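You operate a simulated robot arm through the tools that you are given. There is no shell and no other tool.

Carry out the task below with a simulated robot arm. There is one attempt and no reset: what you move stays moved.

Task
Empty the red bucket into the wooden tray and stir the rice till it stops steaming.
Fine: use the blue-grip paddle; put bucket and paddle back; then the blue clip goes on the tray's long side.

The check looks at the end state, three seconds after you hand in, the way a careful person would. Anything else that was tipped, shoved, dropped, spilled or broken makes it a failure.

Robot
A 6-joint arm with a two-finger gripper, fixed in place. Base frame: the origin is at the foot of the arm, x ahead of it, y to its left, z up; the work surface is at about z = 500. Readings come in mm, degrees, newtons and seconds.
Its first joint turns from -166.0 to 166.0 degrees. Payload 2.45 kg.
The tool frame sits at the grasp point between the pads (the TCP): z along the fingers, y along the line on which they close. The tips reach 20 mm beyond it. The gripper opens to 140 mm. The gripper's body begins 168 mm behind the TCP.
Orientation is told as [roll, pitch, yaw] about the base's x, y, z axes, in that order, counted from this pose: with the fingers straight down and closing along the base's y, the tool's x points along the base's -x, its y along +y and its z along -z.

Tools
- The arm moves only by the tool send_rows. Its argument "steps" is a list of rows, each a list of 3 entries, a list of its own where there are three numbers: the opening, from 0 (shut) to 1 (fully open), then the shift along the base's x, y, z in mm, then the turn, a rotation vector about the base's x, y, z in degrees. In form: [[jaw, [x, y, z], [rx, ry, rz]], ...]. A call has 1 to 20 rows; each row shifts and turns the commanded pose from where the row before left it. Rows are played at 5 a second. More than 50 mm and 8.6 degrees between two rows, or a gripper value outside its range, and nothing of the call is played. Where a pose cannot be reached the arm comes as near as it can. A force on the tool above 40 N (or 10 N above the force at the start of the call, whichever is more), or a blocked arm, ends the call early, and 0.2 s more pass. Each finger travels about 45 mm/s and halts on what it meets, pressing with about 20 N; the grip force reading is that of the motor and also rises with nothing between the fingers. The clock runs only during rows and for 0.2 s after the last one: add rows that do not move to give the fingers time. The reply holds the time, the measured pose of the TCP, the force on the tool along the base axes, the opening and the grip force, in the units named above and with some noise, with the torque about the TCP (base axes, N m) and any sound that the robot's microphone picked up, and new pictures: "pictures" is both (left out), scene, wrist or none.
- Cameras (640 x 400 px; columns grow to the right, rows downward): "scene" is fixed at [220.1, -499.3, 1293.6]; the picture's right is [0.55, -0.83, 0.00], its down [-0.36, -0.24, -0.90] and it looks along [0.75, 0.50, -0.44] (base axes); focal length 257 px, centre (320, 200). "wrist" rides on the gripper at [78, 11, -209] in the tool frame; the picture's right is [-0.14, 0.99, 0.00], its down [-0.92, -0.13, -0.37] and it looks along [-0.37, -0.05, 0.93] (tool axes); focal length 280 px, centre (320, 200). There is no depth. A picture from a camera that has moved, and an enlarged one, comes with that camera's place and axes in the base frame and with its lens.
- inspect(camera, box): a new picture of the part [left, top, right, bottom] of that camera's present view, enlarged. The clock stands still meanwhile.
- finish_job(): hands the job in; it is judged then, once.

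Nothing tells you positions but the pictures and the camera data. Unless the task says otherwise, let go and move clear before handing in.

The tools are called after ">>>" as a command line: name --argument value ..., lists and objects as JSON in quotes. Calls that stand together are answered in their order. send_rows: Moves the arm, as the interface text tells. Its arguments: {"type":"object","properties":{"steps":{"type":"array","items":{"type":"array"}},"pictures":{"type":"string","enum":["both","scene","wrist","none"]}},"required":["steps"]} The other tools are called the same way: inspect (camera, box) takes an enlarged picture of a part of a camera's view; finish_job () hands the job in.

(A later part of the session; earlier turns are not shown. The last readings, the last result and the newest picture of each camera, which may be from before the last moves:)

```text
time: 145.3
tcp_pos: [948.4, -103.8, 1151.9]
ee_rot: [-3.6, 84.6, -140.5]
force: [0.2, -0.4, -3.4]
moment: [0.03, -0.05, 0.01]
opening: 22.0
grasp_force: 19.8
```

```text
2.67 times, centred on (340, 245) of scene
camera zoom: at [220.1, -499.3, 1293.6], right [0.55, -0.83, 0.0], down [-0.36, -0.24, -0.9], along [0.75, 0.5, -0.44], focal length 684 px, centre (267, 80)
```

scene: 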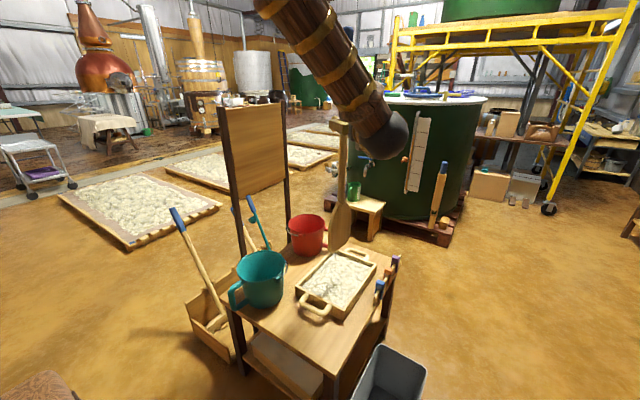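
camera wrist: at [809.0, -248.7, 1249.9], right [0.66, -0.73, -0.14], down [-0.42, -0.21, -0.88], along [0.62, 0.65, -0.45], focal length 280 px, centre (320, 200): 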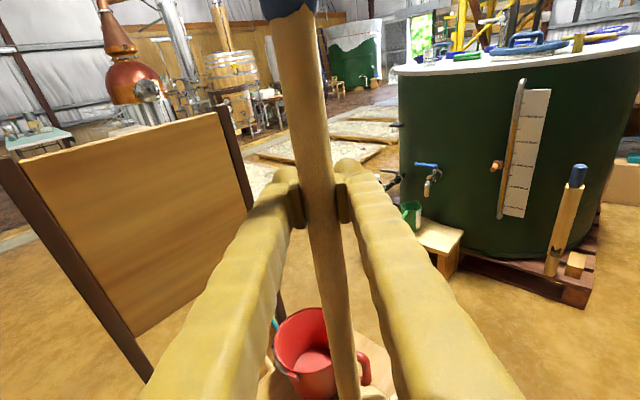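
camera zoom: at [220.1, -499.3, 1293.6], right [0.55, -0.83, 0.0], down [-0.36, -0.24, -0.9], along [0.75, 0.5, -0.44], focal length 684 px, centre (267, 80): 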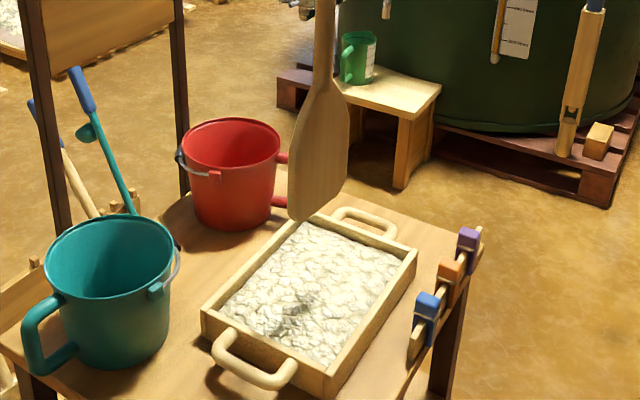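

No steam any more and nothing spilled: stirring is done. Next I return the paddle along the same path: lift, back around the near post, and to the rack.

>>> send_rows --steps '[[0.1, [0, 0, 25], [0, 0, 0]], [0.1, [0, 0, 37], [0, 0, 0]], [0.1, [0, 0, 37], [0, 0, 0]], [0.1, [-28, 4, 0], [0, 0, 0]], [0.1, [-32, 5, 0], [0, 0, 0]], [0.1, [-32, 5, 0], [0, 0, 0]], [0.1, [-32, 5, 0], [0, 0, 0]], [0.1, [-32, 5, 0], [0, 0, 0]], [0.1, [-32, 5, 0], [0, 0, 0]], [0.1, [-28, 3, 0], [0, 0, 0]], [0.1, [0, 0, 0], [0, 0, 0]]]' --pictures "none"

>>> send_rows --steps '[[0.1, [-15, 20, 0], [0, 0, 3]], [0.1, [-20, 40, 0], [0, 0, 4]], [0.1, [-20, 40, 0], [0, 0, 4]], [0.1, [-16, 42, 0], [0, 0, 4]], [0.1, [-12, 42, 0], [0, 0, 4]], [0.1, [-8, 42, 0], [0, 0, 4]], [0.1, [-4, 42, 0], [0, 0, 4]], [0.1, [0, 42, 0], [0, 0, 3]], [0.1, [2, 42, 0], [0, 0, 0]], [0.1, [2, 42, 0], [0, 0, 0]], [0.1, [2, 42, 0], [0, 0, 0]], [0.1, [2, 42, 0], [0, 0, 0]], [0.1, [2, 30, 0], [0, 0, 0]], [0.1, [0, 0, 0], [0, 0, 0]]]' --pictures "both"

```text
time: 147.7
tcp_pos: [729.5, -71.3, 1249.0]
ee_rot: [-3.5, 84.6, -140.6]
force: [-0.8, 0.6, -2.6]
moment: [0.04, -0.05, 0.02]
opening: 21.5
grasp_force: 19.7
```

```text
time: 150.7
tcp_pos: [644.4, 436.2, 1249.6]
ee_rot: [-3.7, 84.6, -110.7]
force: [0.2, 0.0, -4.0]
moment: [0.08, -0.02, 0.02]
opening: 21.7
grasp_force: 20.2
camera wrist: at [596.7, 241.2, 1346.0], right [0.94, -0.3, -0.14], down [-0.26, -0.39, -0.88], along [0.21, 0.87, -0.45], focal length 280 px, centre (320, 200)
```

scene: 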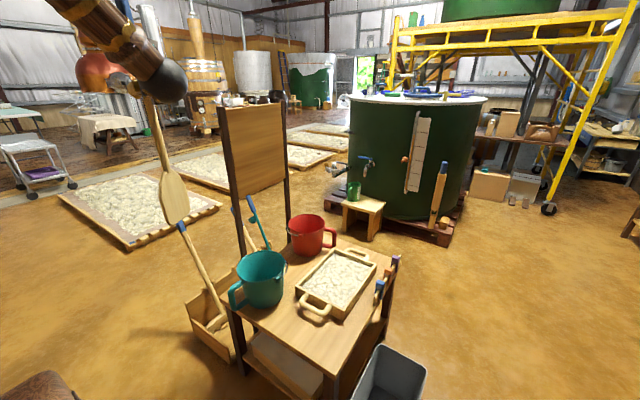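
wrist: 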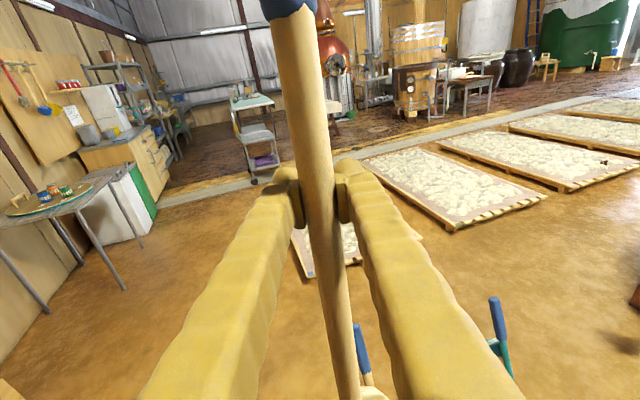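

Right on the way back. Now outward to above the rack, then I lean the paddle back to its original slant.

>>> send_rows --steps '[[0.1, [31, 24, -2], [0, 0, -2.8]], [0.1, [32, 25, -2], [0, 0, -2.8]], [0.1, [32, 25, -2], [0, 0, -2.8]], [0.1, [32, 25, -2], [0, 0, -2.8]], [0.1, [32, 24, -2], [0, 0, -2.8]], [0.1, [32, 24, -2], [0, 0, -2.8]], [0.1, [32, 24, -2], [0, 0, -2.8]], [0.1, [31, 24, -2], [0, 0, -2.8]], [0.1, [20, 15, -2], [0, 0, -1.8]], [0.1, [0, 0, 0], [0, 0, 0]], [0.1, [10, 0, -5], [-5.68, 0, 0]], [0.1, [10, 0, -5], [-5.68, 0, 0]], [0.1, [10, 0, -5], [-5.68, 0, 0]], [0.1, [10, 0, -5], [-5.68, 0, 0]], [0.1, [0, 0, 0], [0, 0, 0]]]' --pictures "both"

```text
time: 153.9
tcp_pos: [958.8, 645.0, 1211.9]
ee_rot: [33.7, 63.2, -98.3]
force: [-0.5, 0.4, -3.8]
moment: [0.26, -0.08, -0.03]
opening: 21.8
grasp_force: 20.0
camera wrist: at [836.3, 537.2, 1361.8], right [0.74, -0.67, 0.12], down [-0.4, -0.57, -0.71], along [0.55, 0.48, -0.69], focal length 280 px, centre (320, 200)
```

scene: 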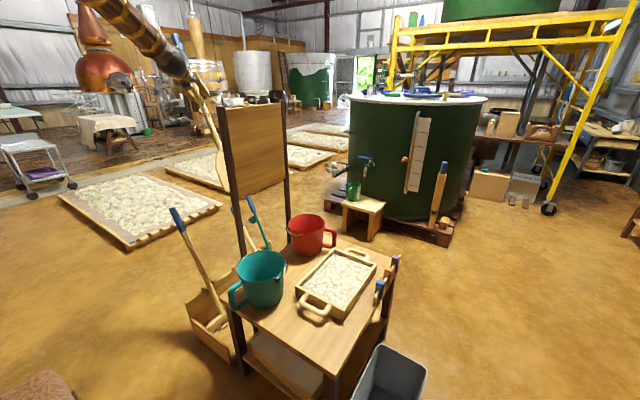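
wrist: 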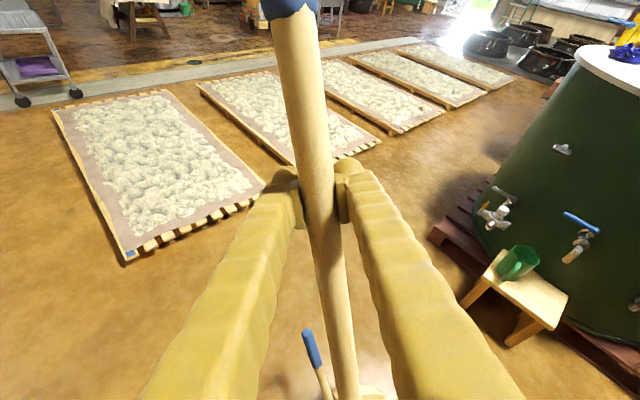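

The pose matches the outbound one almost exactly. Lowering straight down in stages; the first stage stops above the box.

>>> send_rows --steps '[[0.1, [0.5, 1.5, -30], [0, 0, 0]], [0.1, [0, 0, -40], [0, 0, 0]], [0.1, [0, 0, -40], [0, 0, 0]], [0.1, [0, 0, -40], [0, 0, 0]], [0.1, [0, 0, -40], [0, 0, 0]], [0.1, [0, 0, -40], [0, 0, 0]], [0.1, [0, 0, -40], [0, 0, 0]], [0.1, [0, 0, -40], [0, 0, 0]], [0.1, [0, 0, -40], [0, 0, 0]], [0.1, [0, 0, -40], [0, 0, 0]], [0.1, [0, 0, -40], [0, 0, 0]], [0.1, [0, 0, -25], [0, 0, 0]], [0.1, [0, 0, 0], [0, 0, 0]]]' --pictures "both"

>>> inspect --camera "scene" --box '[160, 130, 290, 340]'

```text
time: 156.7
tcp_pos: [961.1, 648.2, 756.2]
ee_rot: [33.6, 63.3, -98.5]
force: [-0.4, 0.3, -2.9]
moment: [0.26, -0.07, -0.03]
opening: 21.8
grasp_force: 19.8
camera wrist: at [837.9, 540.6, 906.1], right [0.74, -0.67, 0.12], down [-0.4, -0.57, -0.72], along [0.55, 0.48, -0.69], focal length 280 px, centre (320, 200)
```

scene: 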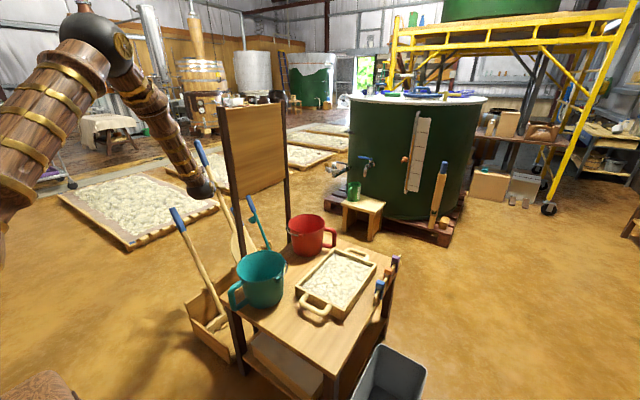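
wrist: 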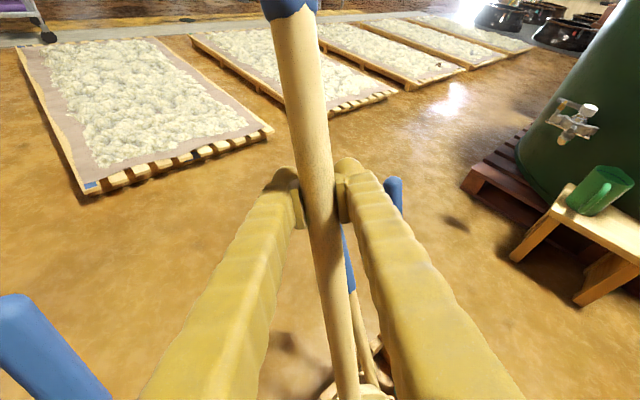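

```text
1.90 times, centred on (225, 235) of scene
camera zoom: at [220.1, -499.3, 1293.6], right [0.55, -0.83, 0.0], down [-0.36, -0.24, -0.9], along [0.75, 0.5, -0.44], focal length 489 px, centre (501, 133)
```

zoom: 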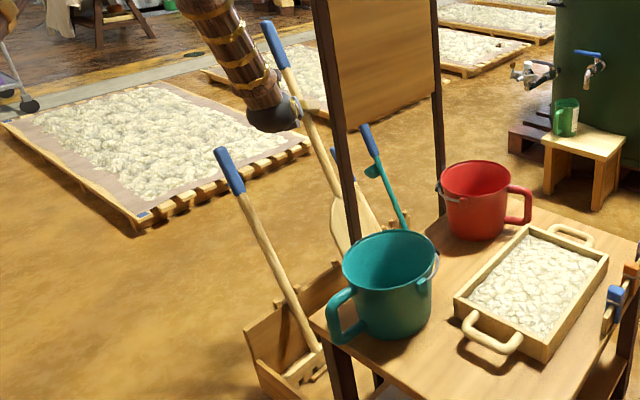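

Everything matches. I'm applying the small 1.4° correction that the shaft turned when first lifted, and lowering into the box.

>>> send_rows --steps '[[0.1, [-0.5, -0.5, -20], [-0.92, -0.92, 0.53]], [0.1, [0, 0, -30], [0, 0, 0]], [0.1, [0, 0, -30], [0, 0, 0]], [0.1, [0, 0, -30], [0, 0, 0]], [0.1, [0, 0, -30], [0, 0, 0]], [0.1, [0, 0, -30], [0, 0, 0]], [0.1, [0, 0, -30], [0, 0, 0]], [0.1, [0, 0, -30], [0, 0, 0]], [0.1, [0, 0, -20], [0, 0, 0]], [0.1, [0, 0, -15], [0, 0, 0]], [0.1, [0, 0, 0], [0, 0, 0]]]' --pictures "both"

>>> inspect --camera "scene" --box '[160, 160, 290, 340]'

>>> inspect --camera "wrist" --box '[240, 260, 460, 400]'

```text
time: 159.1
tcp_pos: [960.0, 647.0, 491.7]
ee_rot: [35.8, 62.4, -95.8]
force: [-0.6, -0.7, -3.6]
moment: [0.28, -0.03, 0.04]
opening: 21.8
grasp_force: 20.2
camera wrist: at [835.3, 539.1, 641.0], right [0.74, -0.66, 0.15], down [-0.38, -0.59, -0.71], along [0.55, 0.47, -0.69], focal length 280 px, centre (320, 200)
```

scene: 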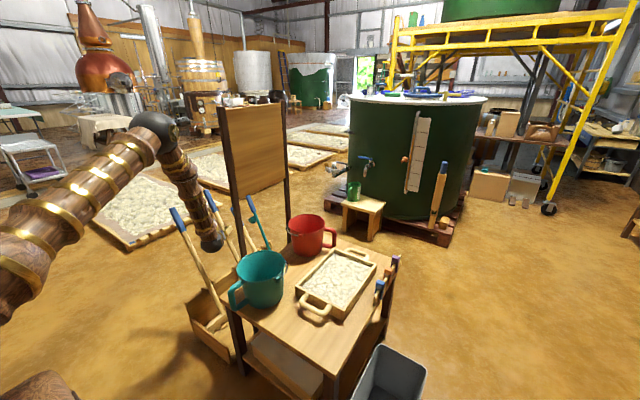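
wrist: 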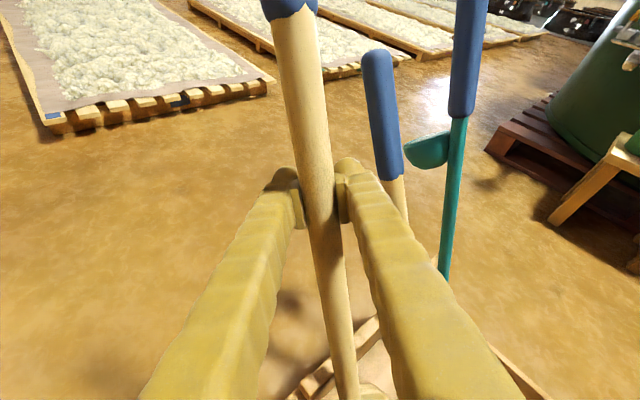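

```text
2.22 times, centred on (225, 250) of scene
camera zoom: at [220.1, -499.3, 1293.6], right [0.55, -0.83, 0.0], down [-0.36, -0.24, -0.9], along [0.75, 0.5, -0.44], focal length 570 px, centre (531, 89)
```

zoom: 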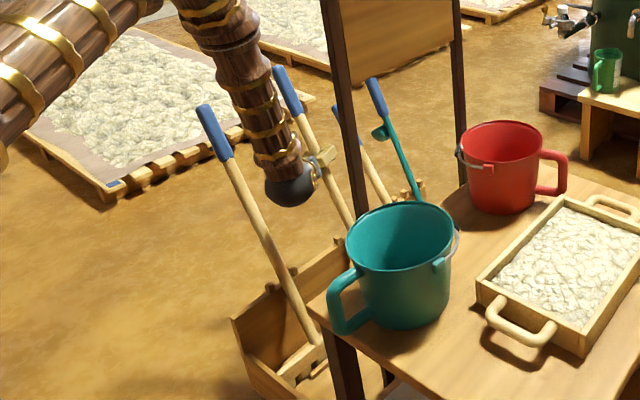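

```text
2.86 times, centred on (350, 330) of wrist
camera zoom: at [835.3, 539.1, 641.0], right [0.74, -0.66, 0.15], down [-0.38, -0.59, -0.71], along [0.55, 0.47, -0.69], focal length 801 px, centre (234, -171)
```

zoom: 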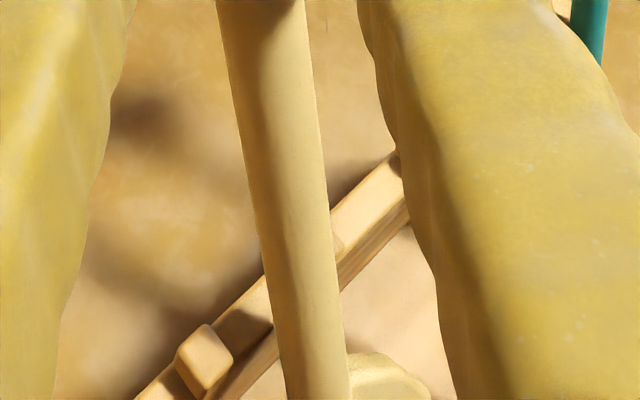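

The shaft is coming down between its two pegs. I'm lowering the last 30 mm gently, watching for the floor contact.

>>> send_rows --steps '[[0.1, [0, 0, -8], [0, 0, 0]], [0.1, [0, 0, -8], [0, 0, 0]], [0.1, [0, 0, -6], [0, 0, 0]], [0.1, [0, 0, 0], [0, 0, 0]]]' --pictures "none"

>>> send_rows --steps '[[0.1, [0, 0, -3], [0, 0, 0]], [0.1, [0, 0, -3], [0, 0, 0]], [0.1, [0, 0, 0], [0, 0, 0]]]' --pictures "wrist"

```text
time: 160.1
tcp_pos: [958.9, 646.8, 467.8]
ee_rot: [35.7, 62.4, -95.9]
force: [-1.1, -1.5, -3.6]
moment: [-0.01, 0.03, -0.02]
opening: 21.4
grasp_force: 20.4
```

```text
time: 160.9
tcp_pos: [960.3, 646.2, 464.7]
ee_rot: [35.9, 62.5, -95.6]
force: [2.1, 3.9, 9.6]
moment: [-0.29, -0.18, 0.07]
opening: 21.7
grasp_force: 20.6
camera wrist: at [835.3, 539.5, 614.0], right [0.74, -0.65, 0.15], down [-0.38, -0.59, -0.71], along [0.55, 0.47, -0.69], focal length 280 px, centre (320, 200)
```

wrist: 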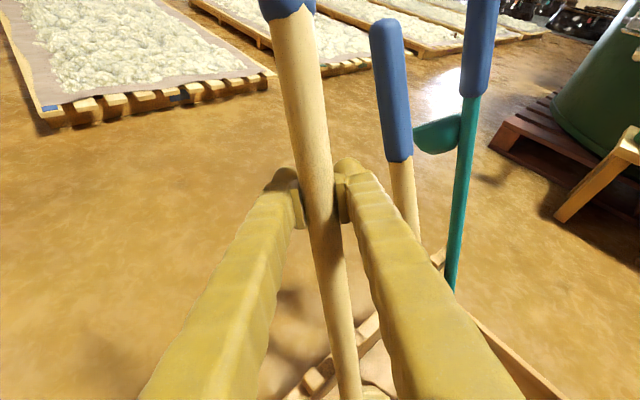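

It's standing on the box floor in its original pose. I'll open gently and check that it rests on its notch.

>>> send_rows --steps '[[0.1, [0, 0, 1], [0, 0, 0]], [0.18, [0, 0, 0], [0, 0, 0]], [0.22, [0, 0, 0], [0, 0, 0]], [0.26, [0, 0, 0], [0, 0, 0]], [0.3, [0, 0, 0], [0, 0, 0]], [0.33, [0, 0, 0], [0, 0, 0]], [0.33, [0, 0, 0], [0, 0, 0]]]' --pictures "both"

>>> inspect --camera "wrist" --box '[220, 80, 440, 260]'

>>> inspect --camera "scene" --box '[160, 160, 290, 340]'

```text
time: 162.5
tcp_pos: [959.1, 646.7, 464.9]
ee_rot: [35.7, 62.3, -95.8]
force: [-0.5, -0.8, 0.0]
moment: [-0.01, 0.01, 0.01]
opening: 46.1
grasp_force: 0.0
camera wrist: at [835.5, 539.3, 614.1], right [0.74, -0.65, 0.15], down [-0.38, -0.59, -0.71], along [0.55, 0.47, -0.69], focal length 280 px, centre (320, 200)
```

scene: 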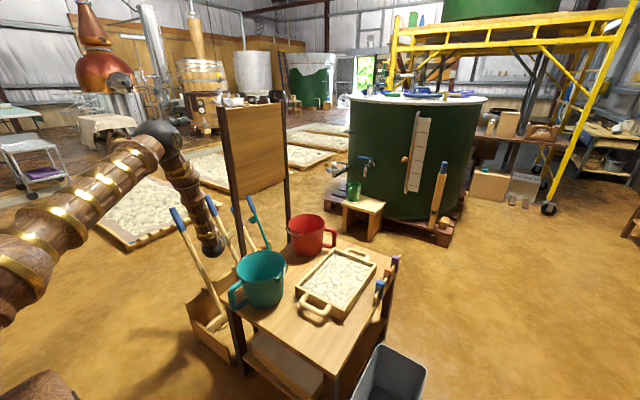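
wrist: 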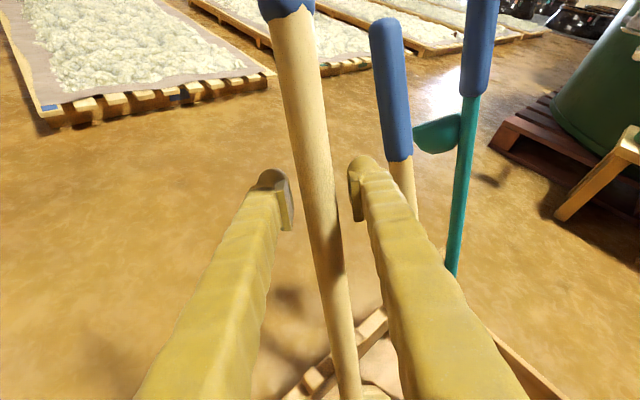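

```text
2.22 times, centred on (330, 170) of wrist
camera zoom: at [835.5, 539.3, 614.1], right [0.74, -0.65, 0.15], down [-0.38, -0.59, -0.71], along [0.55, 0.47, -0.69], focal length 623 px, centre (298, 267)
```

zoom: 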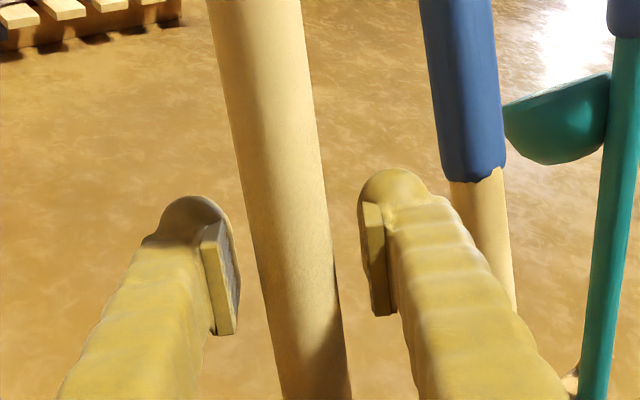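

```text
2.22 times, centred on (225, 250) of scene
camera zoom: at [220.1, -499.3, 1293.6], right [0.55, -0.83, 0.0], down [-0.36, -0.24, -0.9], along [0.75, 0.5, -0.44], focal length 570 px, centre (531, 89)
```

zoom: 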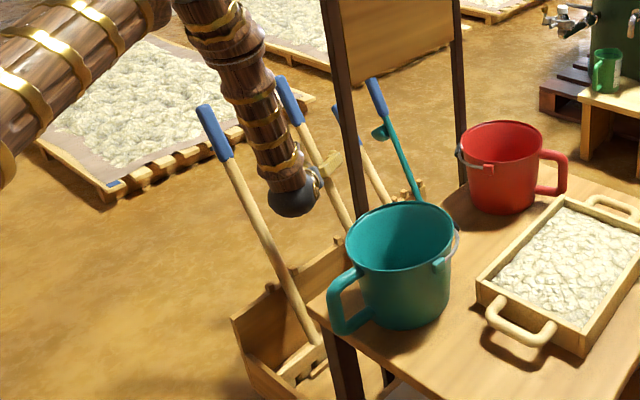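

The paddle stands on its own in its place. I'm retracting straight back along the tool axis.

>>> send_rows --steps '[[0.33, [-8, -8, 4.6], [0, 0, 0]], [0.33, [-13, -13, 7.5], [0, 0, 0]], [0.33, [-18, -18, 10.3], [0, 0, 0]], [0.33, [-20, -20, 11.5], [0, 0, 0]], [0.33, [-22, -22, 12.6], [0, 0, 0]], [0.33, [-22, -22, 16], [0, 0, 0]], [0.33, [-20, -20, 25], [0, 0, 0]], [0.33, [-15, -15, 38], [0, 0, 0]], [0.33, [-15, -15, 38], [0, 0, 0]], [0.33, [-15, -15, 38], [0, 0, 0]], [0.33, [0, 0, 0], [0, 0, 0]]]' --pictures "both"

>>> inspect --camera "scene" --box '[160, 160, 290, 340]'

```text
time: 164.9
tcp_pos: [790.5, 478.1, 665.6]
ee_rot: [35.8, 62.5, -95.9]
force: [0.5, 0.7, 0.6]
moment: [-0.02, 0.0, -0.02]
opening: 46.4
grasp_force: 0.1
camera wrist: at [666.1, 372.0, 815.8], right [0.74, -0.66, 0.15], down [-0.38, -0.59, -0.71], along [0.55, 0.47, -0.69], focal length 280 px, centre (320, 200)
```

scene: 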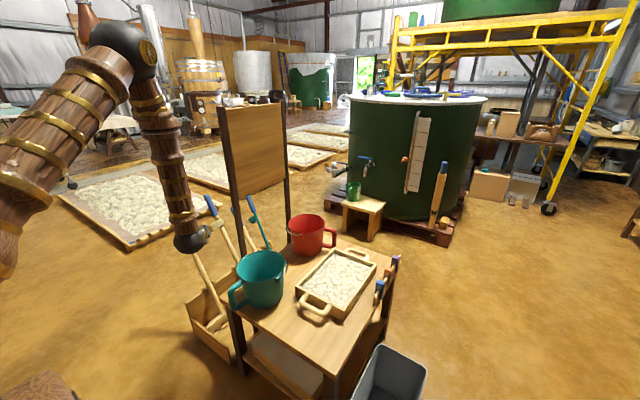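
wrist: 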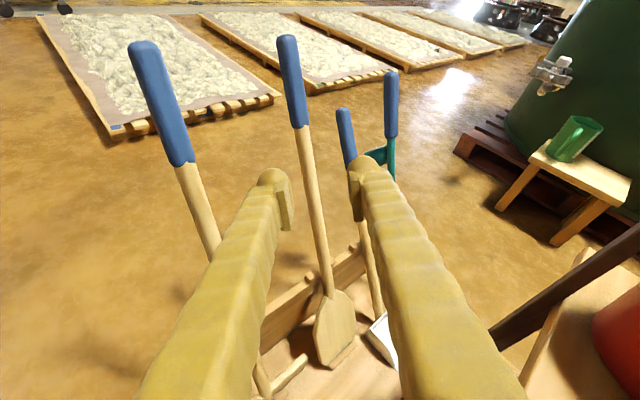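

```text
2.22 times, centred on (225, 250) of scene
camera zoom: at [220.1, -499.3, 1293.6], right [0.55, -0.83, 0.0], down [-0.36, -0.24, -0.9], along [0.75, 0.5, -0.44], focal length 570 px, centre (531, 89)
```

zoom: 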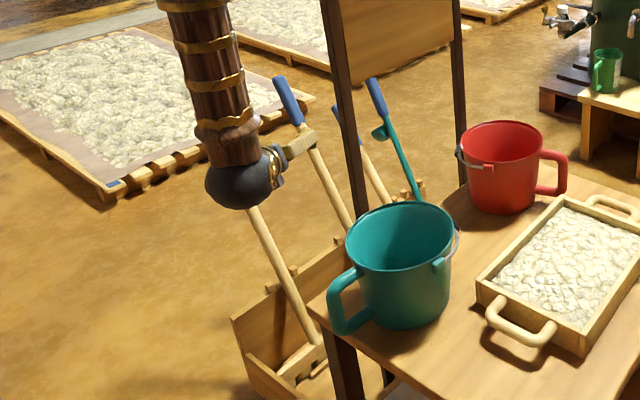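

The paddle is back in the rack exactly as before. Now for the blue clip: I'll go back around the post to the table's right side, restoring the tool toward pointing down.

>>> send_rows --steps '[[0.33, [-13, -13, 33], [4.19, 4.19, -2.4]], [0.33, [-13, -13, 33], [4.19, 4.19, -2.4]], [0.33, [-13, -13, 33], [4.19, 4.19, -2.4]], [0.33, [-13, -13, 33], [-4.36, 4.36, 0]], [0.33, [-13, -13, 33], [-4.36, 4.36, 0]], [0.33, [-13, -13, 33], [-4.36, 4.36, 0]], [0.33, [-13, -13, 33], [0, 0, -5.05]], [0.33, [-13, -13, 33], [0, 0, -5.05]], [0.33, [-10, -35, -5], [-2.48, 4.11, 0]], [0.33, [-10, -35, -5], [-2.48, 4.11, 0]], [0.33, [-10, -35, -5], [-2.48, 4.11, 0]], [0.33, [-10, -35, -5], [-2.48, 4.11, 0]], [0.33, [0, 0, 0], [0, 0, 0]]]' --pictures "none"

>>> send_rows --steps '[[0.33, [20, -39, 0], [0, 0, 0]], [0.33, [20, -39, 0], [0, 0, 0]], [0.33, [20, -39, 0], [0, 0, 0]], [0.33, [20, -39, 0], [0, 0, 0]], [0.33, [20, -39, 0], [0, 0, 0]], [0.33, [20, -39, 0], [0, 0, 0]], [0.33, [20, -39, 0], [0, 0, 0]], [0.33, [20, -39, 0], [0, 0, 0]], [0.33, [0, 0, 0], [0, 0, 0]]]' --pictures "both"

```text
time: 167.7
tcp_pos: [646.9, 233.8, 913.1]
ee_rot: [-2.8, 30.2, -148.8]
force: [-0.6, -0.5, -0.5]
moment: [0.02, -0.01, 0.01]
opening: 46.2
grasp_force: 0.1
```

```text
time: 169.7
tcp_pos: [806.4, -78.7, 908.7]
ee_rot: [-2.7, 30.2, -148.6]
force: [-0.8, 1.3, -0.2]
moment: [-0.01, -0.04, 0.02]
opening: 46.5
grasp_force: 0.0
camera wrist: at [786.3, -113.4, 1127.2], right [0.43, -0.89, -0.11], down [-0.9, -0.42, -0.14], along [0.08, 0.16, -0.98], focal length 280 px, centre (320, 200)
```

scene: 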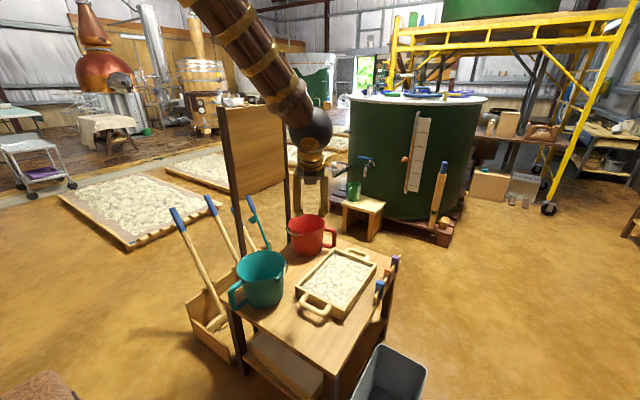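
wrist: 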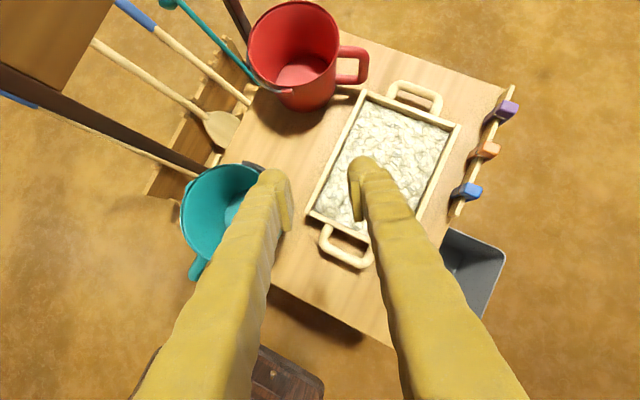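

A clear overhead view. I'll bring the tool back to pointing down with its original heading.

>>> send_rows --steps '[[0.33, [0, -5, 0], [-3.87, 6.43, 0]], [0.33, [0, -5, 0], [-3.87, 6.43, 0]], [0.33, [0, -5, 0], [-3.87, 6.43, 0]], [0.33, [0, -5, 0], [-3.87, 6.43, 0]], [0.33, [0, -5, 0], [0, 0, 7.43]], [0.33, [0, -5, 0], [0, 0, 7.43]], [0.33, [0, -5, 0], [0, 0, 7.43]], [0.33, [0, -5, 0], [0, 0, 7.43]], [0.33, [0, -5, 0], [0, 0, 7.43]], [0.33, [0, -5, 0], [0, 0, 7.43]], [0.33, [0, -5, 0], [0, 0, 7.43]], [0.33, [0, -5, 0], [0, 0, 7.43]], [0.33, [0, -5, 0], [0, 0, 7.43]], [0.33, [0, -5, 0], [0, 0, 7.43]], [0.33, [0, -5, 0], [0, 0, 7.43]], [0.33, [0, -5, 0], [0, 0, 7.43]], [0.33, [0, -5, 0], [0, 0, 7.43]], [0.33, [0, -5, 0], [0, 0, 7.43]], [0.33, [0, -5, 0], [0, 0, 7.43]], [0.33, [0, -5, 0], [0, 0, 7.43]]]' --pictures "none"

>>> send_rows --steps '[[0.33, [0, -10, 0], [0, 0, 7.43]], [0.33, [0, -10, 0], [0, 0, 7.43]], [0.33, [0, -10, 0], [0, 0, 7.43]], [0.33, [0, -10, 0], [0, 0, 7.43]], [0.33, [0, 0, 0], [0, 0, 0]]]' --pictures "both"

```text
time: 173.9
tcp_pos: [807.8, -178.2, 910.1]
ee_rot: [-2.9, 0.2, -29.6]
force: [0.1, 0.0, 0.6]
moment: [-0.02, 0.0, -0.02]
opening: 46.2
grasp_force: 0.0
```

```text
time: 175.1
tcp_pos: [806.5, -216.5, 909.0]
ee_rot: [-2.9, 0.2, 0.0]
force: [0.2, 0.0, 0.5]
moment: [0.03, 0.0, -0.02]
opening: 46.3
grasp_force: 0.1
camera wrist: at [730.4, -195.8, 1117.1], right [0.14, 0.99, -0.05], down [0.92, -0.11, 0.37], along [0.36, -0.1, -0.93], focal length 280 px, centre (320, 200)
```

scene: 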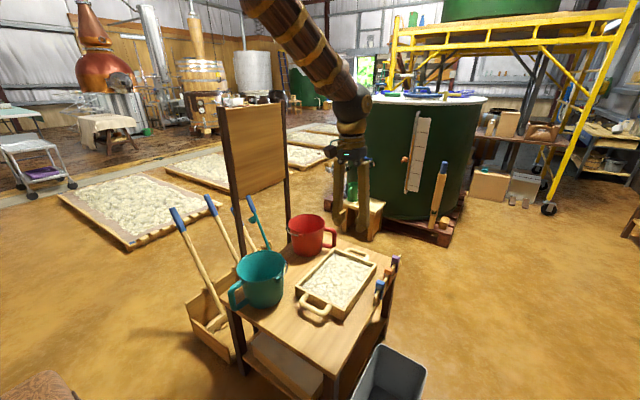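
wrist: 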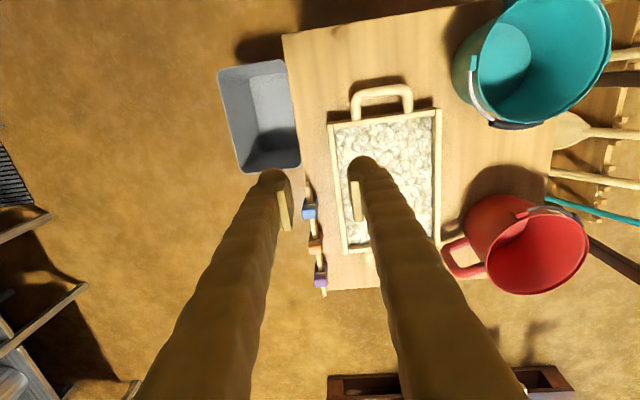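

Heading restored. I'm zooming in on the clips and rail.

>>> inspect --camera "wrist" --box '[270, 160, 370, 310]'

>>> inspect --camera "scene" --box '[360, 245, 410, 320]'

>>> inspect --camera "scene" --box '[290, 235, 410, 330]'

```text
2.67 times, centred on (320, 235) of wrist
camera zoom: at [730.4, -195.8, 1117.1], right [0.14, 0.99, -0.05], down [0.92, -0.11, 0.37], along [0.36, -0.1, -0.93], focal length 748 px, centre (320, 107)
```

zoom: 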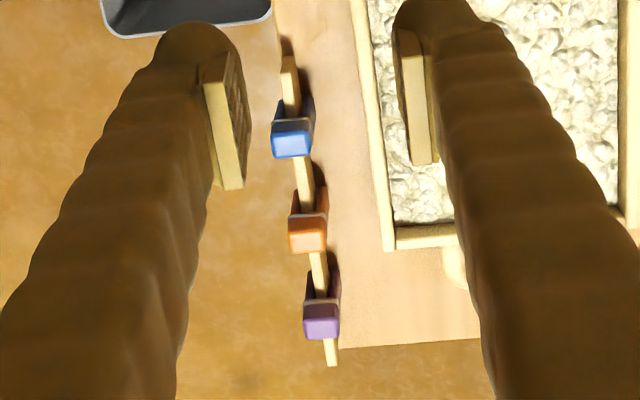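

```text
5.33 times, centred on (385, 282) of scene
camera zoom: at [220.1, -499.3, 1293.6], right [0.55, -0.83, 0.0], down [-0.36, -0.24, -0.9], along [0.75, 0.5, -0.44], focal length 1369 px, centre (-27, -240)
```

zoom: 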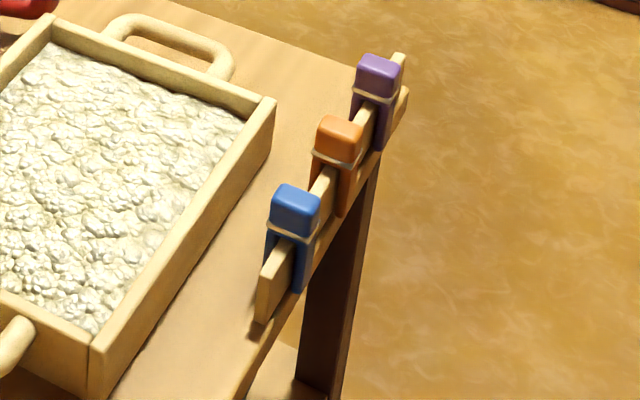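

```text
4.21 times, centred on (350, 282) of scene
camera zoom: at [220.1, -499.3, 1293.6], right [0.55, -0.83, 0.0], down [-0.36, -0.24, -0.9], along [0.75, 0.5, -0.44], focal length 1081 px, centre (194, -147)
```

zoom: 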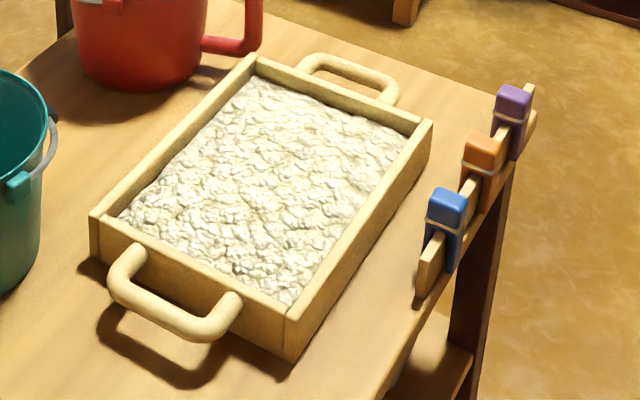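

The clips sit 90 mm apart on a rail at about y=−280, with the blue one at x≈976. I'll go closer with a slight outward lean for an exact look.

>>> send_rows --steps '[[0.4, [20, -10, -25], [2.9, 0, 0]], [0.4, [22, -10, -30], [0, -3, 0]], [0.4, [22, -10, -30], [0, -3, 0]], [0.4, [22, -10, -30], [0, -3, 0]], [0.4, [22, -11, -30], [0, -3, 0]], [0.4, [22, -12, -25], [0, -3, 0]], [0.4, [0, 0, 0], [0, -3, 0]], [0.4, [0, 0, 0], [0, 0, 0]]]' --pictures "both"

>>> inspect --camera "wrist" --box '[230, 40, 410, 240]'

```text
time: 176.9
tcp_pos: [938.2, -280.7, 739.4]
ee_rot: [0.0, -17.8, 0.0]
force: [0.5, 0.1, 0.5]
moment: [0.06, -0.04, 0.0]
opening: 56.1
grasp_force: 0.0
camera wrist: at [800.7, -269.0, 913.6], right [0.13, 0.99, 0.04], down [0.76, -0.13, 0.63], along [0.63, -0.05, -0.77], focal length 280 px, centre (320, 200)
```

scene: 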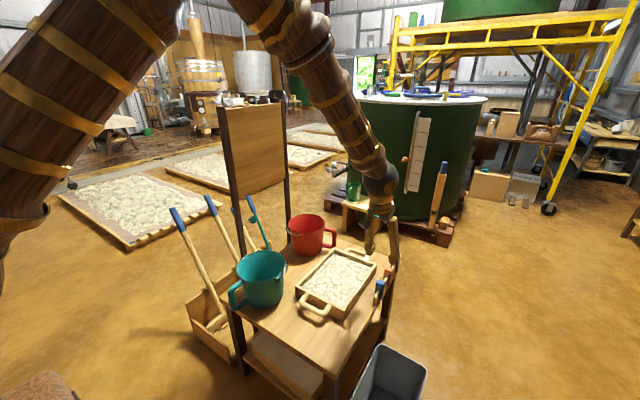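
wrist: 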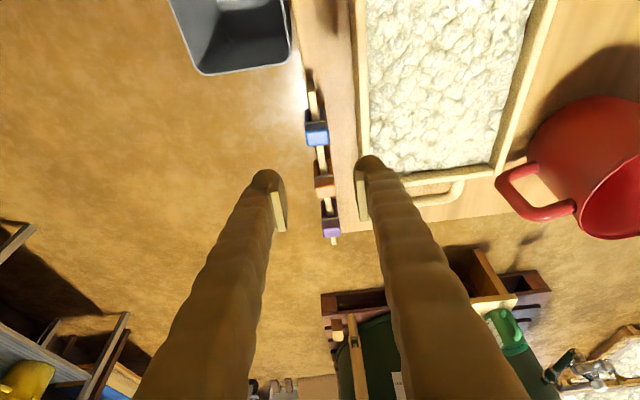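

```text
2.00 times, centred on (320, 140) of wrist
camera zoom: at [800.7, -269.0, 913.6], right [0.13, 0.99, 0.04], down [0.76, -0.13, 0.63], along [0.63, -0.05, -0.77], focal length 561 px, centre (320, 320)
```

zoom: 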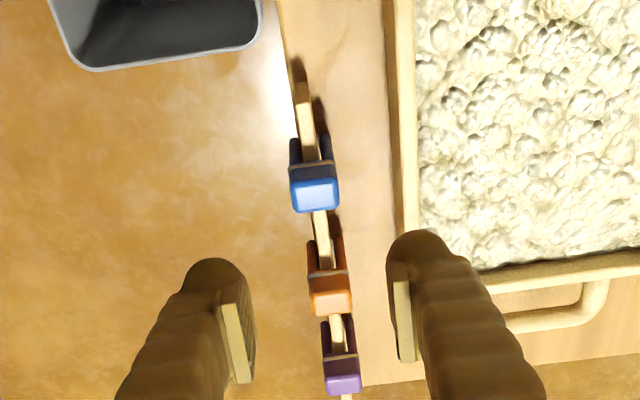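

The clip is an inverted-U block about 30 mm wide straddling the rail, at about (979, −280.5) with its top at z≈564. I'll approach with the fingers either side (closing along y).

>>> send_rows --steps '[[0.36, [8.2, 0, -27], [0, 0, 0]], [0.36, [8.2, 0, -27], [0, 0, 0]], [0.36, [8.2, 0, -27], [0, 0, 0]], [0.36, [8.2, 0, -27], [0, 0, 0]], [0.36, [8, 0, -25], [0, 0, 0]], [0.36, [0, 0, 0], [0, 0, 0]]]' --pictures "both"

>>> inspect --camera "wrist" --box '[230, 80, 410, 260]'

>>> inspect --camera "scene" --box '[340, 220, 420, 320]'

```text
time: 178.3
tcp_pos: [977.1, -280.6, 607.1]
ee_rot: [0.0, -17.8, 0.0]
force: [-0.9, 0.1, 1.0]
moment: [0.0, -0.02, -0.01]
opening: 50.4
grasp_force: 0.0
camera wrist: at [840.6, -268.7, 781.5], right [0.13, 0.99, 0.04], down [0.76, -0.13, 0.63], along [0.63, -0.05, -0.77], focal length 280 px, centre (320, 200)
```

scene: 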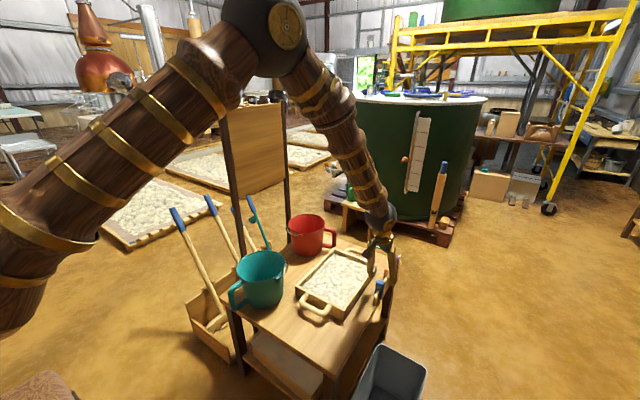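
wrist: 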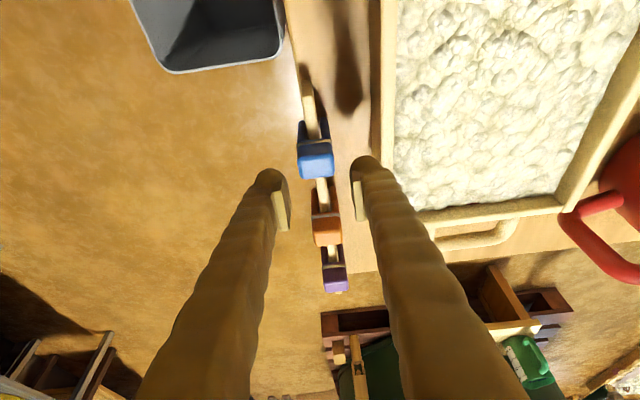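

```text
2.22 times, centred on (320, 170) of wrist
camera zoom: at [840.6, -268.7, 781.5], right [0.13, 0.99, 0.04], down [0.76, -0.13, 0.63], along [0.63, -0.05, -0.77], focal length 623 px, centre (320, 267)
```

zoom: 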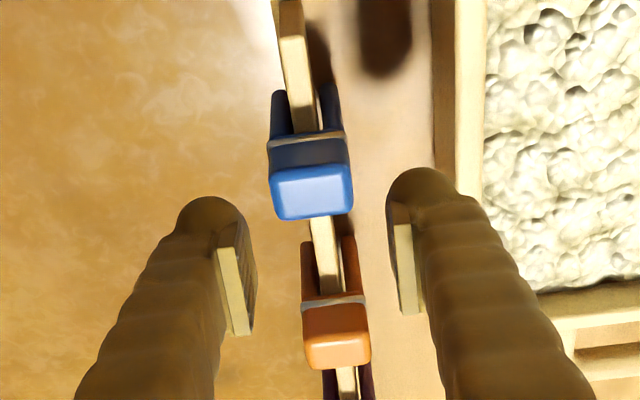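

```text
4.00 times, centred on (380, 270) of scene
camera zoom: at [220.1, -499.3, 1293.6], right [0.55, -0.83, 0.0], down [-0.36, -0.24, -0.9], along [0.75, 0.5, -0.44], focal length 1027 px, centre (80, -80)
```

zoom: 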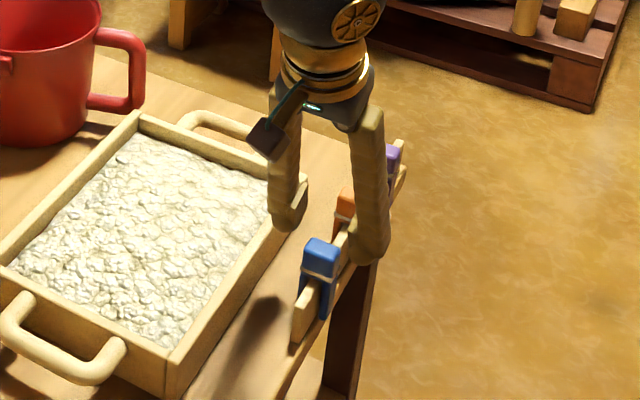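

The tool is exactly above the blue clip. I'm descending so the pads are level with its block.

>>> send_rows --steps '[[0.36, [0.5, 0, -12], [0, 0, 0]], [0.36, [0, 0, -12], [0, 0, 0]], [0.36, [0, 0, -12], [0, 0, 0]], [0.36, [0, 0, -7], [0, 0, 0]], [0.36, [0, 0, 0], [0, 0, 0]]]' --pictures "both"

>>> inspect --camera "wrist" --box '[230, 80, 410, 260]'

>>> inspect --camera "scene" --box '[340, 220, 420, 320]'

```text
time: 179.5
tcp_pos: [978.7, -279.2, 563.9]
ee_rot: [-0.1, -17.8, 0.0]
force: [1.2, -0.7, -0.6]
moment: [0.0, -0.02, -0.03]
opening: 50.3
grasp_force: 0.1
camera wrist: at [841.3, -268.7, 738.2], right [0.13, 0.99, 0.04], down [0.76, -0.13, 0.63], along [0.63, -0.05, -0.77], focal length 280 px, centre (320, 200)
```

scene: 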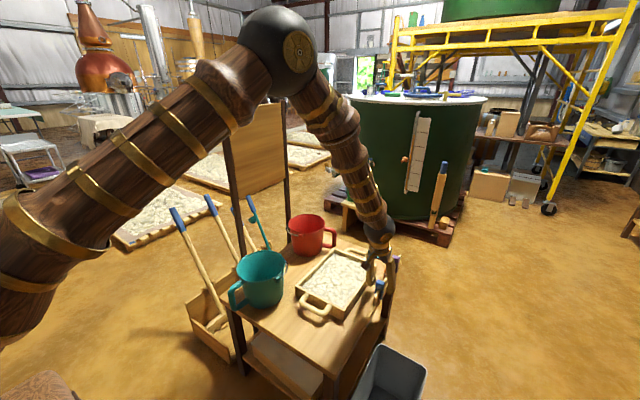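
wrist: 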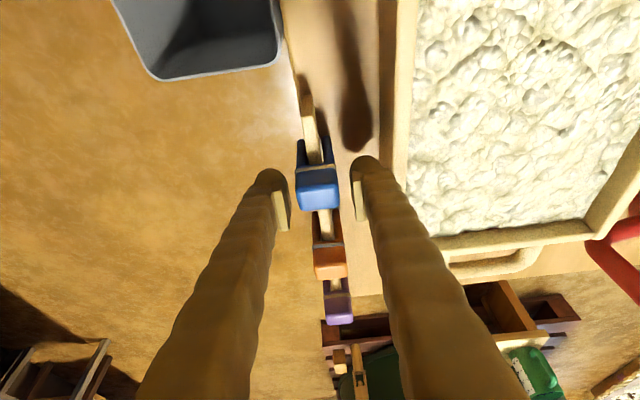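

```text
2.22 times, centred on (320, 170) of wrist
camera zoom: at [841.3, -268.7, 738.2], right [0.13, 0.99, 0.04], down [0.76, -0.13, 0.63], along [0.63, -0.05, -0.77], focal length 623 px, centre (320, 267)
```

zoom: 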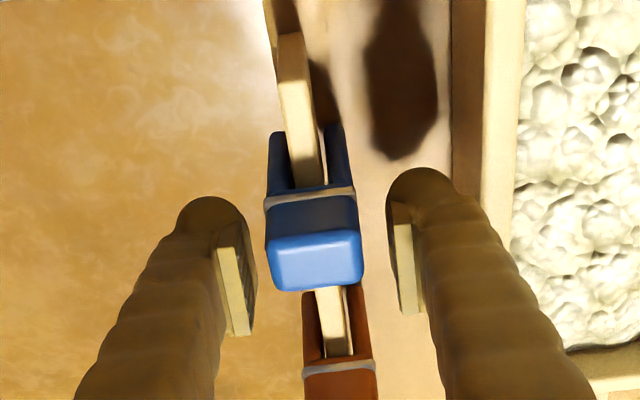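

```text
4.00 times, centred on (380, 270) of scene
camera zoom: at [220.1, -499.3, 1293.6], right [0.55, -0.83, 0.0], down [-0.36, -0.24, -0.9], along [0.75, 0.5, -0.44], focal length 1027 px, centre (80, -80)
```

zoom: 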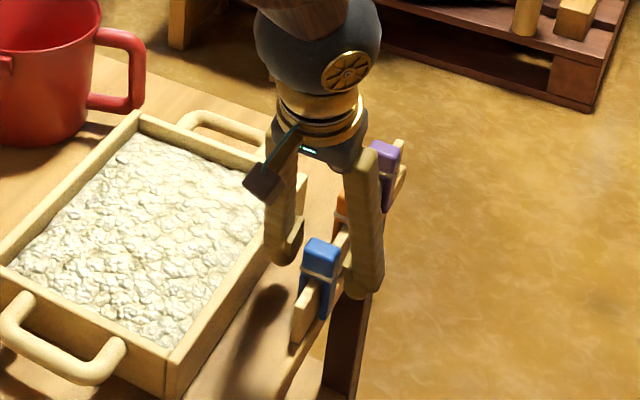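

The pads straddle the block at its level. I'll go 3 mm lower and close.

>>> send_rows --steps '[[0.36, [0, -1.5, -3], [0, 0, 0]], [0.3, [0, 0, 0], [0, 0, 0]], [0.26, [0, 0, 0], [0, 0, 0]], [0.22, [0, 0, 0], [0, 0, 0]], [0.17, [0, 0, 0], [0, 0, 0]], [0.17, [0, 0, 0], [0, 0, 0]]]' --pictures "wrist"

>>> inspect --camera "wrist" --box '[230, 80, 410, 260]'

>>> inspect --camera "scene" --box '[340, 220, 420, 320]'

```text
time: 180.9
tcp_pos: [979.2, -280.8, 561.2]
ee_rot: [0.0, -17.8, 0.0]
force: [0.0, -0.2, 0.5]
moment: [-0.01, 0.01, 0.02]
opening: 30.8
grasp_force: 19.9
camera wrist: at [841.7, -270.3, 735.2], right [0.13, 0.99, 0.04], down [0.76, -0.13, 0.63], along [0.63, -0.05, -0.77], focal length 280 px, centre (320, 200)
```

wrist: 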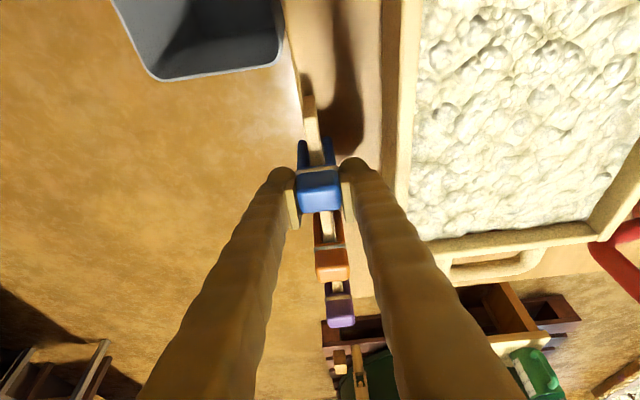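

```text
2.22 times, centred on (320, 170) of wrist
camera zoom: at [841.7, -270.3, 735.2], right [0.13, 0.99, 0.04], down [0.76, -0.13, 0.63], along [0.63, -0.05, -0.77], focal length 623 px, centre (320, 267)
```

zoom: 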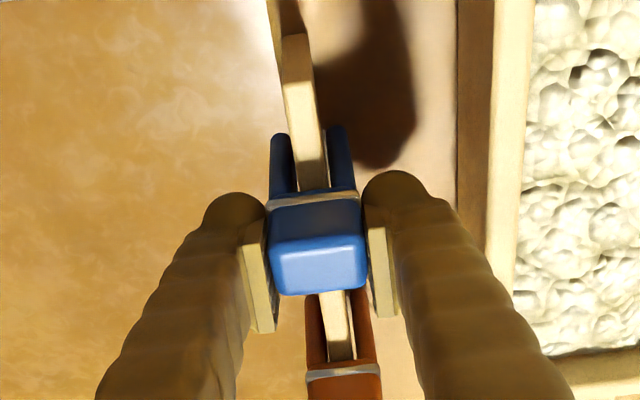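

```text
4.00 times, centred on (380, 270) of scene
camera zoom: at [220.1, -499.3, 1293.6], right [0.55, -0.83, 0.0], down [-0.36, -0.24, -0.9], along [0.75, 0.5, -0.44], focal length 1027 px, centre (80, -80)
```

zoom: 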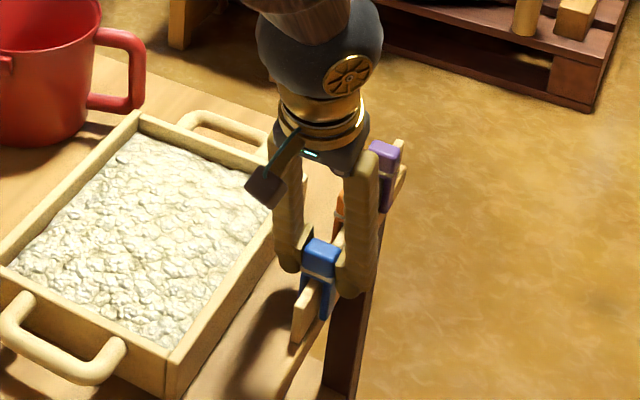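

The blue clip is gripped (31 mm, 20 N). I'll pull it straight up off the rail in small steps.

>>> send_rows --steps '[[0.17, [0, 0, 3], [0, 0, 0]], [0.17, [0, 0, 4], [0, 0, 0]], [0.17, [0, 0, 4], [0, 0, 0]], [0.17, [0, 0, 4], [0, 0, 0]]]' --pictures "wrist"

>>> inspect --camera "scene" --box '[340, 220, 420, 320]'

```text
time: 181.9
tcp_pos: [979.0, -282.8, 574.9]
ee_rot: [0.0, -17.8, 0.0]
force: [0.5, 0.4, 0.1]
moment: [0.03, 0.02, 0.0]
opening: 30.8
grasp_force: 19.7
camera wrist: at [841.5, -270.6, 750.0], right [0.13, 0.99, 0.04], down [0.76, -0.13, 0.63], along [0.63, -0.05, -0.77], focal length 280 px, centre (320, 200)
```

wrist: 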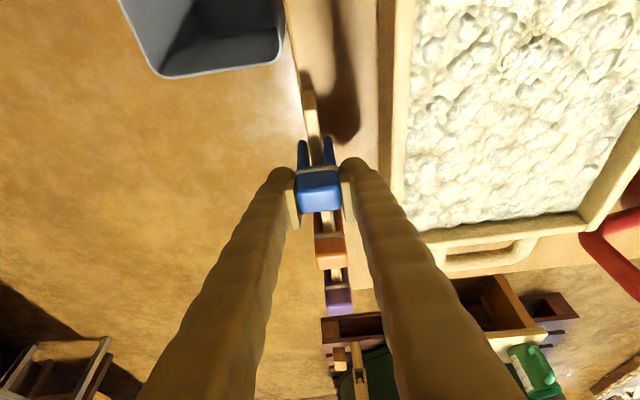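

```text
4.00 times, centred on (380, 270) of scene
camera zoom: at [220.1, -499.3, 1293.6], right [0.55, -0.83, 0.0], down [-0.36, -0.24, -0.9], along [0.75, 0.5, -0.44], focal length 1027 px, centre (80, -80)
```

zoom: 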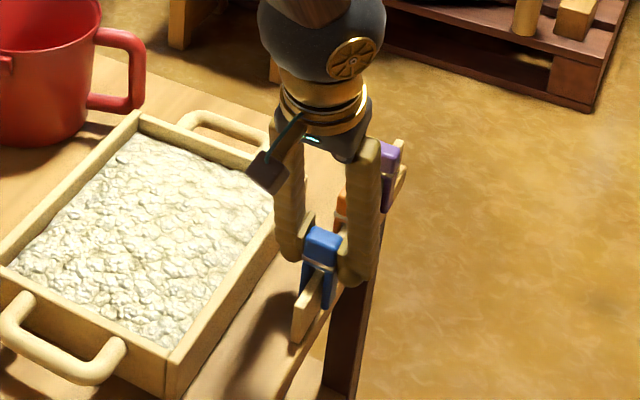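

It slides up freely. Lifting it clear of the rail.

>>> send_rows --steps '[[0.17, [0, 0, 8], [0, 0, 0]], [0.17, [0, 0, 12], [0, 0, 0]], [0.17, [0, 0, 15], [0, 0, 0]], [0.17, [0, 0, 15], [0, 0, 0]], [0.17, [0, 0, 15], [0, 0, 0]], [0.17, [0, 0, 15], [0, 0, 0]], [0.17, [0, 0, 15], [0, 0, 0]], [0.17, [0, 0, 0], [0, 0, 0]]]' --pictures "both"

>>> inspect --camera "scene" --box '[320, 200, 420, 320]'

>>> inspect --camera "wrist" --box '[230, 80, 410, 260]'

```text
time: 183.7
tcp_pos: [977.4, -281.2, 672.2]
ee_rot: [0.0, -17.8, 0.0]
force: [0.1, 0.0, 0.3]
moment: [-0.02, 0.01, 0.02]
opening: 30.9
grasp_force: 20.3
camera wrist: at [840.3, -269.4, 845.3], right [0.13, 0.99, 0.04], down [0.76, -0.13, 0.63], along [0.63, -0.05, -0.77], focal length 280 px, centre (320, 200)
```

scene: 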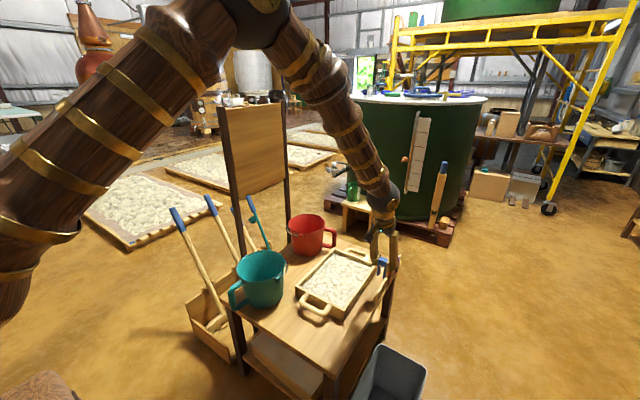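
wrist: 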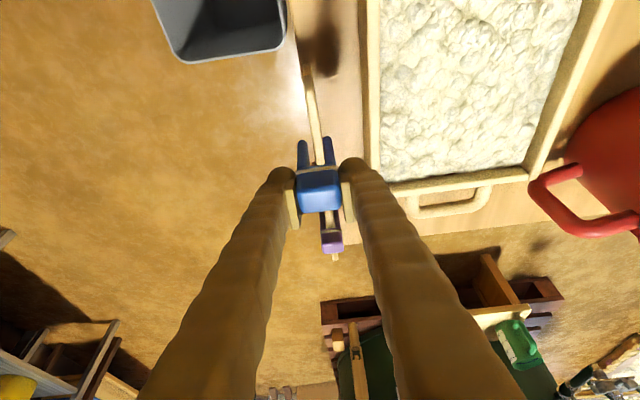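

```text
3.33 times, centred on (370, 260) of scene
camera zoom: at [220.1, -499.3, 1293.6], right [0.55, -0.83, 0.0], down [-0.36, -0.24, -0.9], along [0.75, 0.5, -0.44], focal length 856 px, centre (153, 0)
```

zoom: 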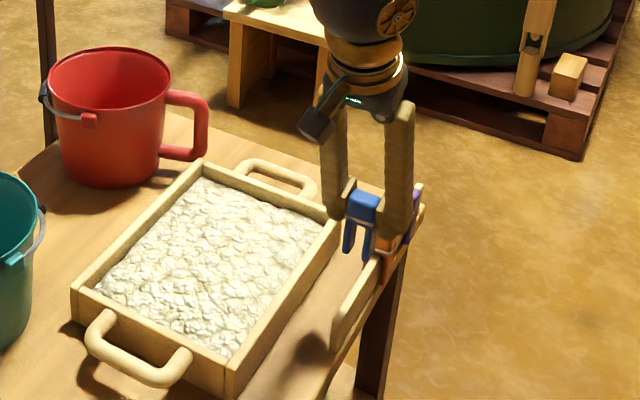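

```text
2.22 times, centred on (320, 170) of wrist
camera zoom: at [840.3, -269.4, 845.3], right [0.13, 0.99, 0.04], down [0.76, -0.13, 0.63], along [0.63, -0.05, -0.77], focal length 623 px, centre (320, 267)
```

zoom: 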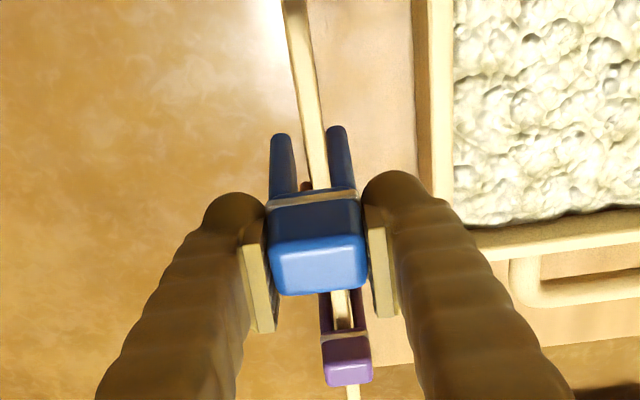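

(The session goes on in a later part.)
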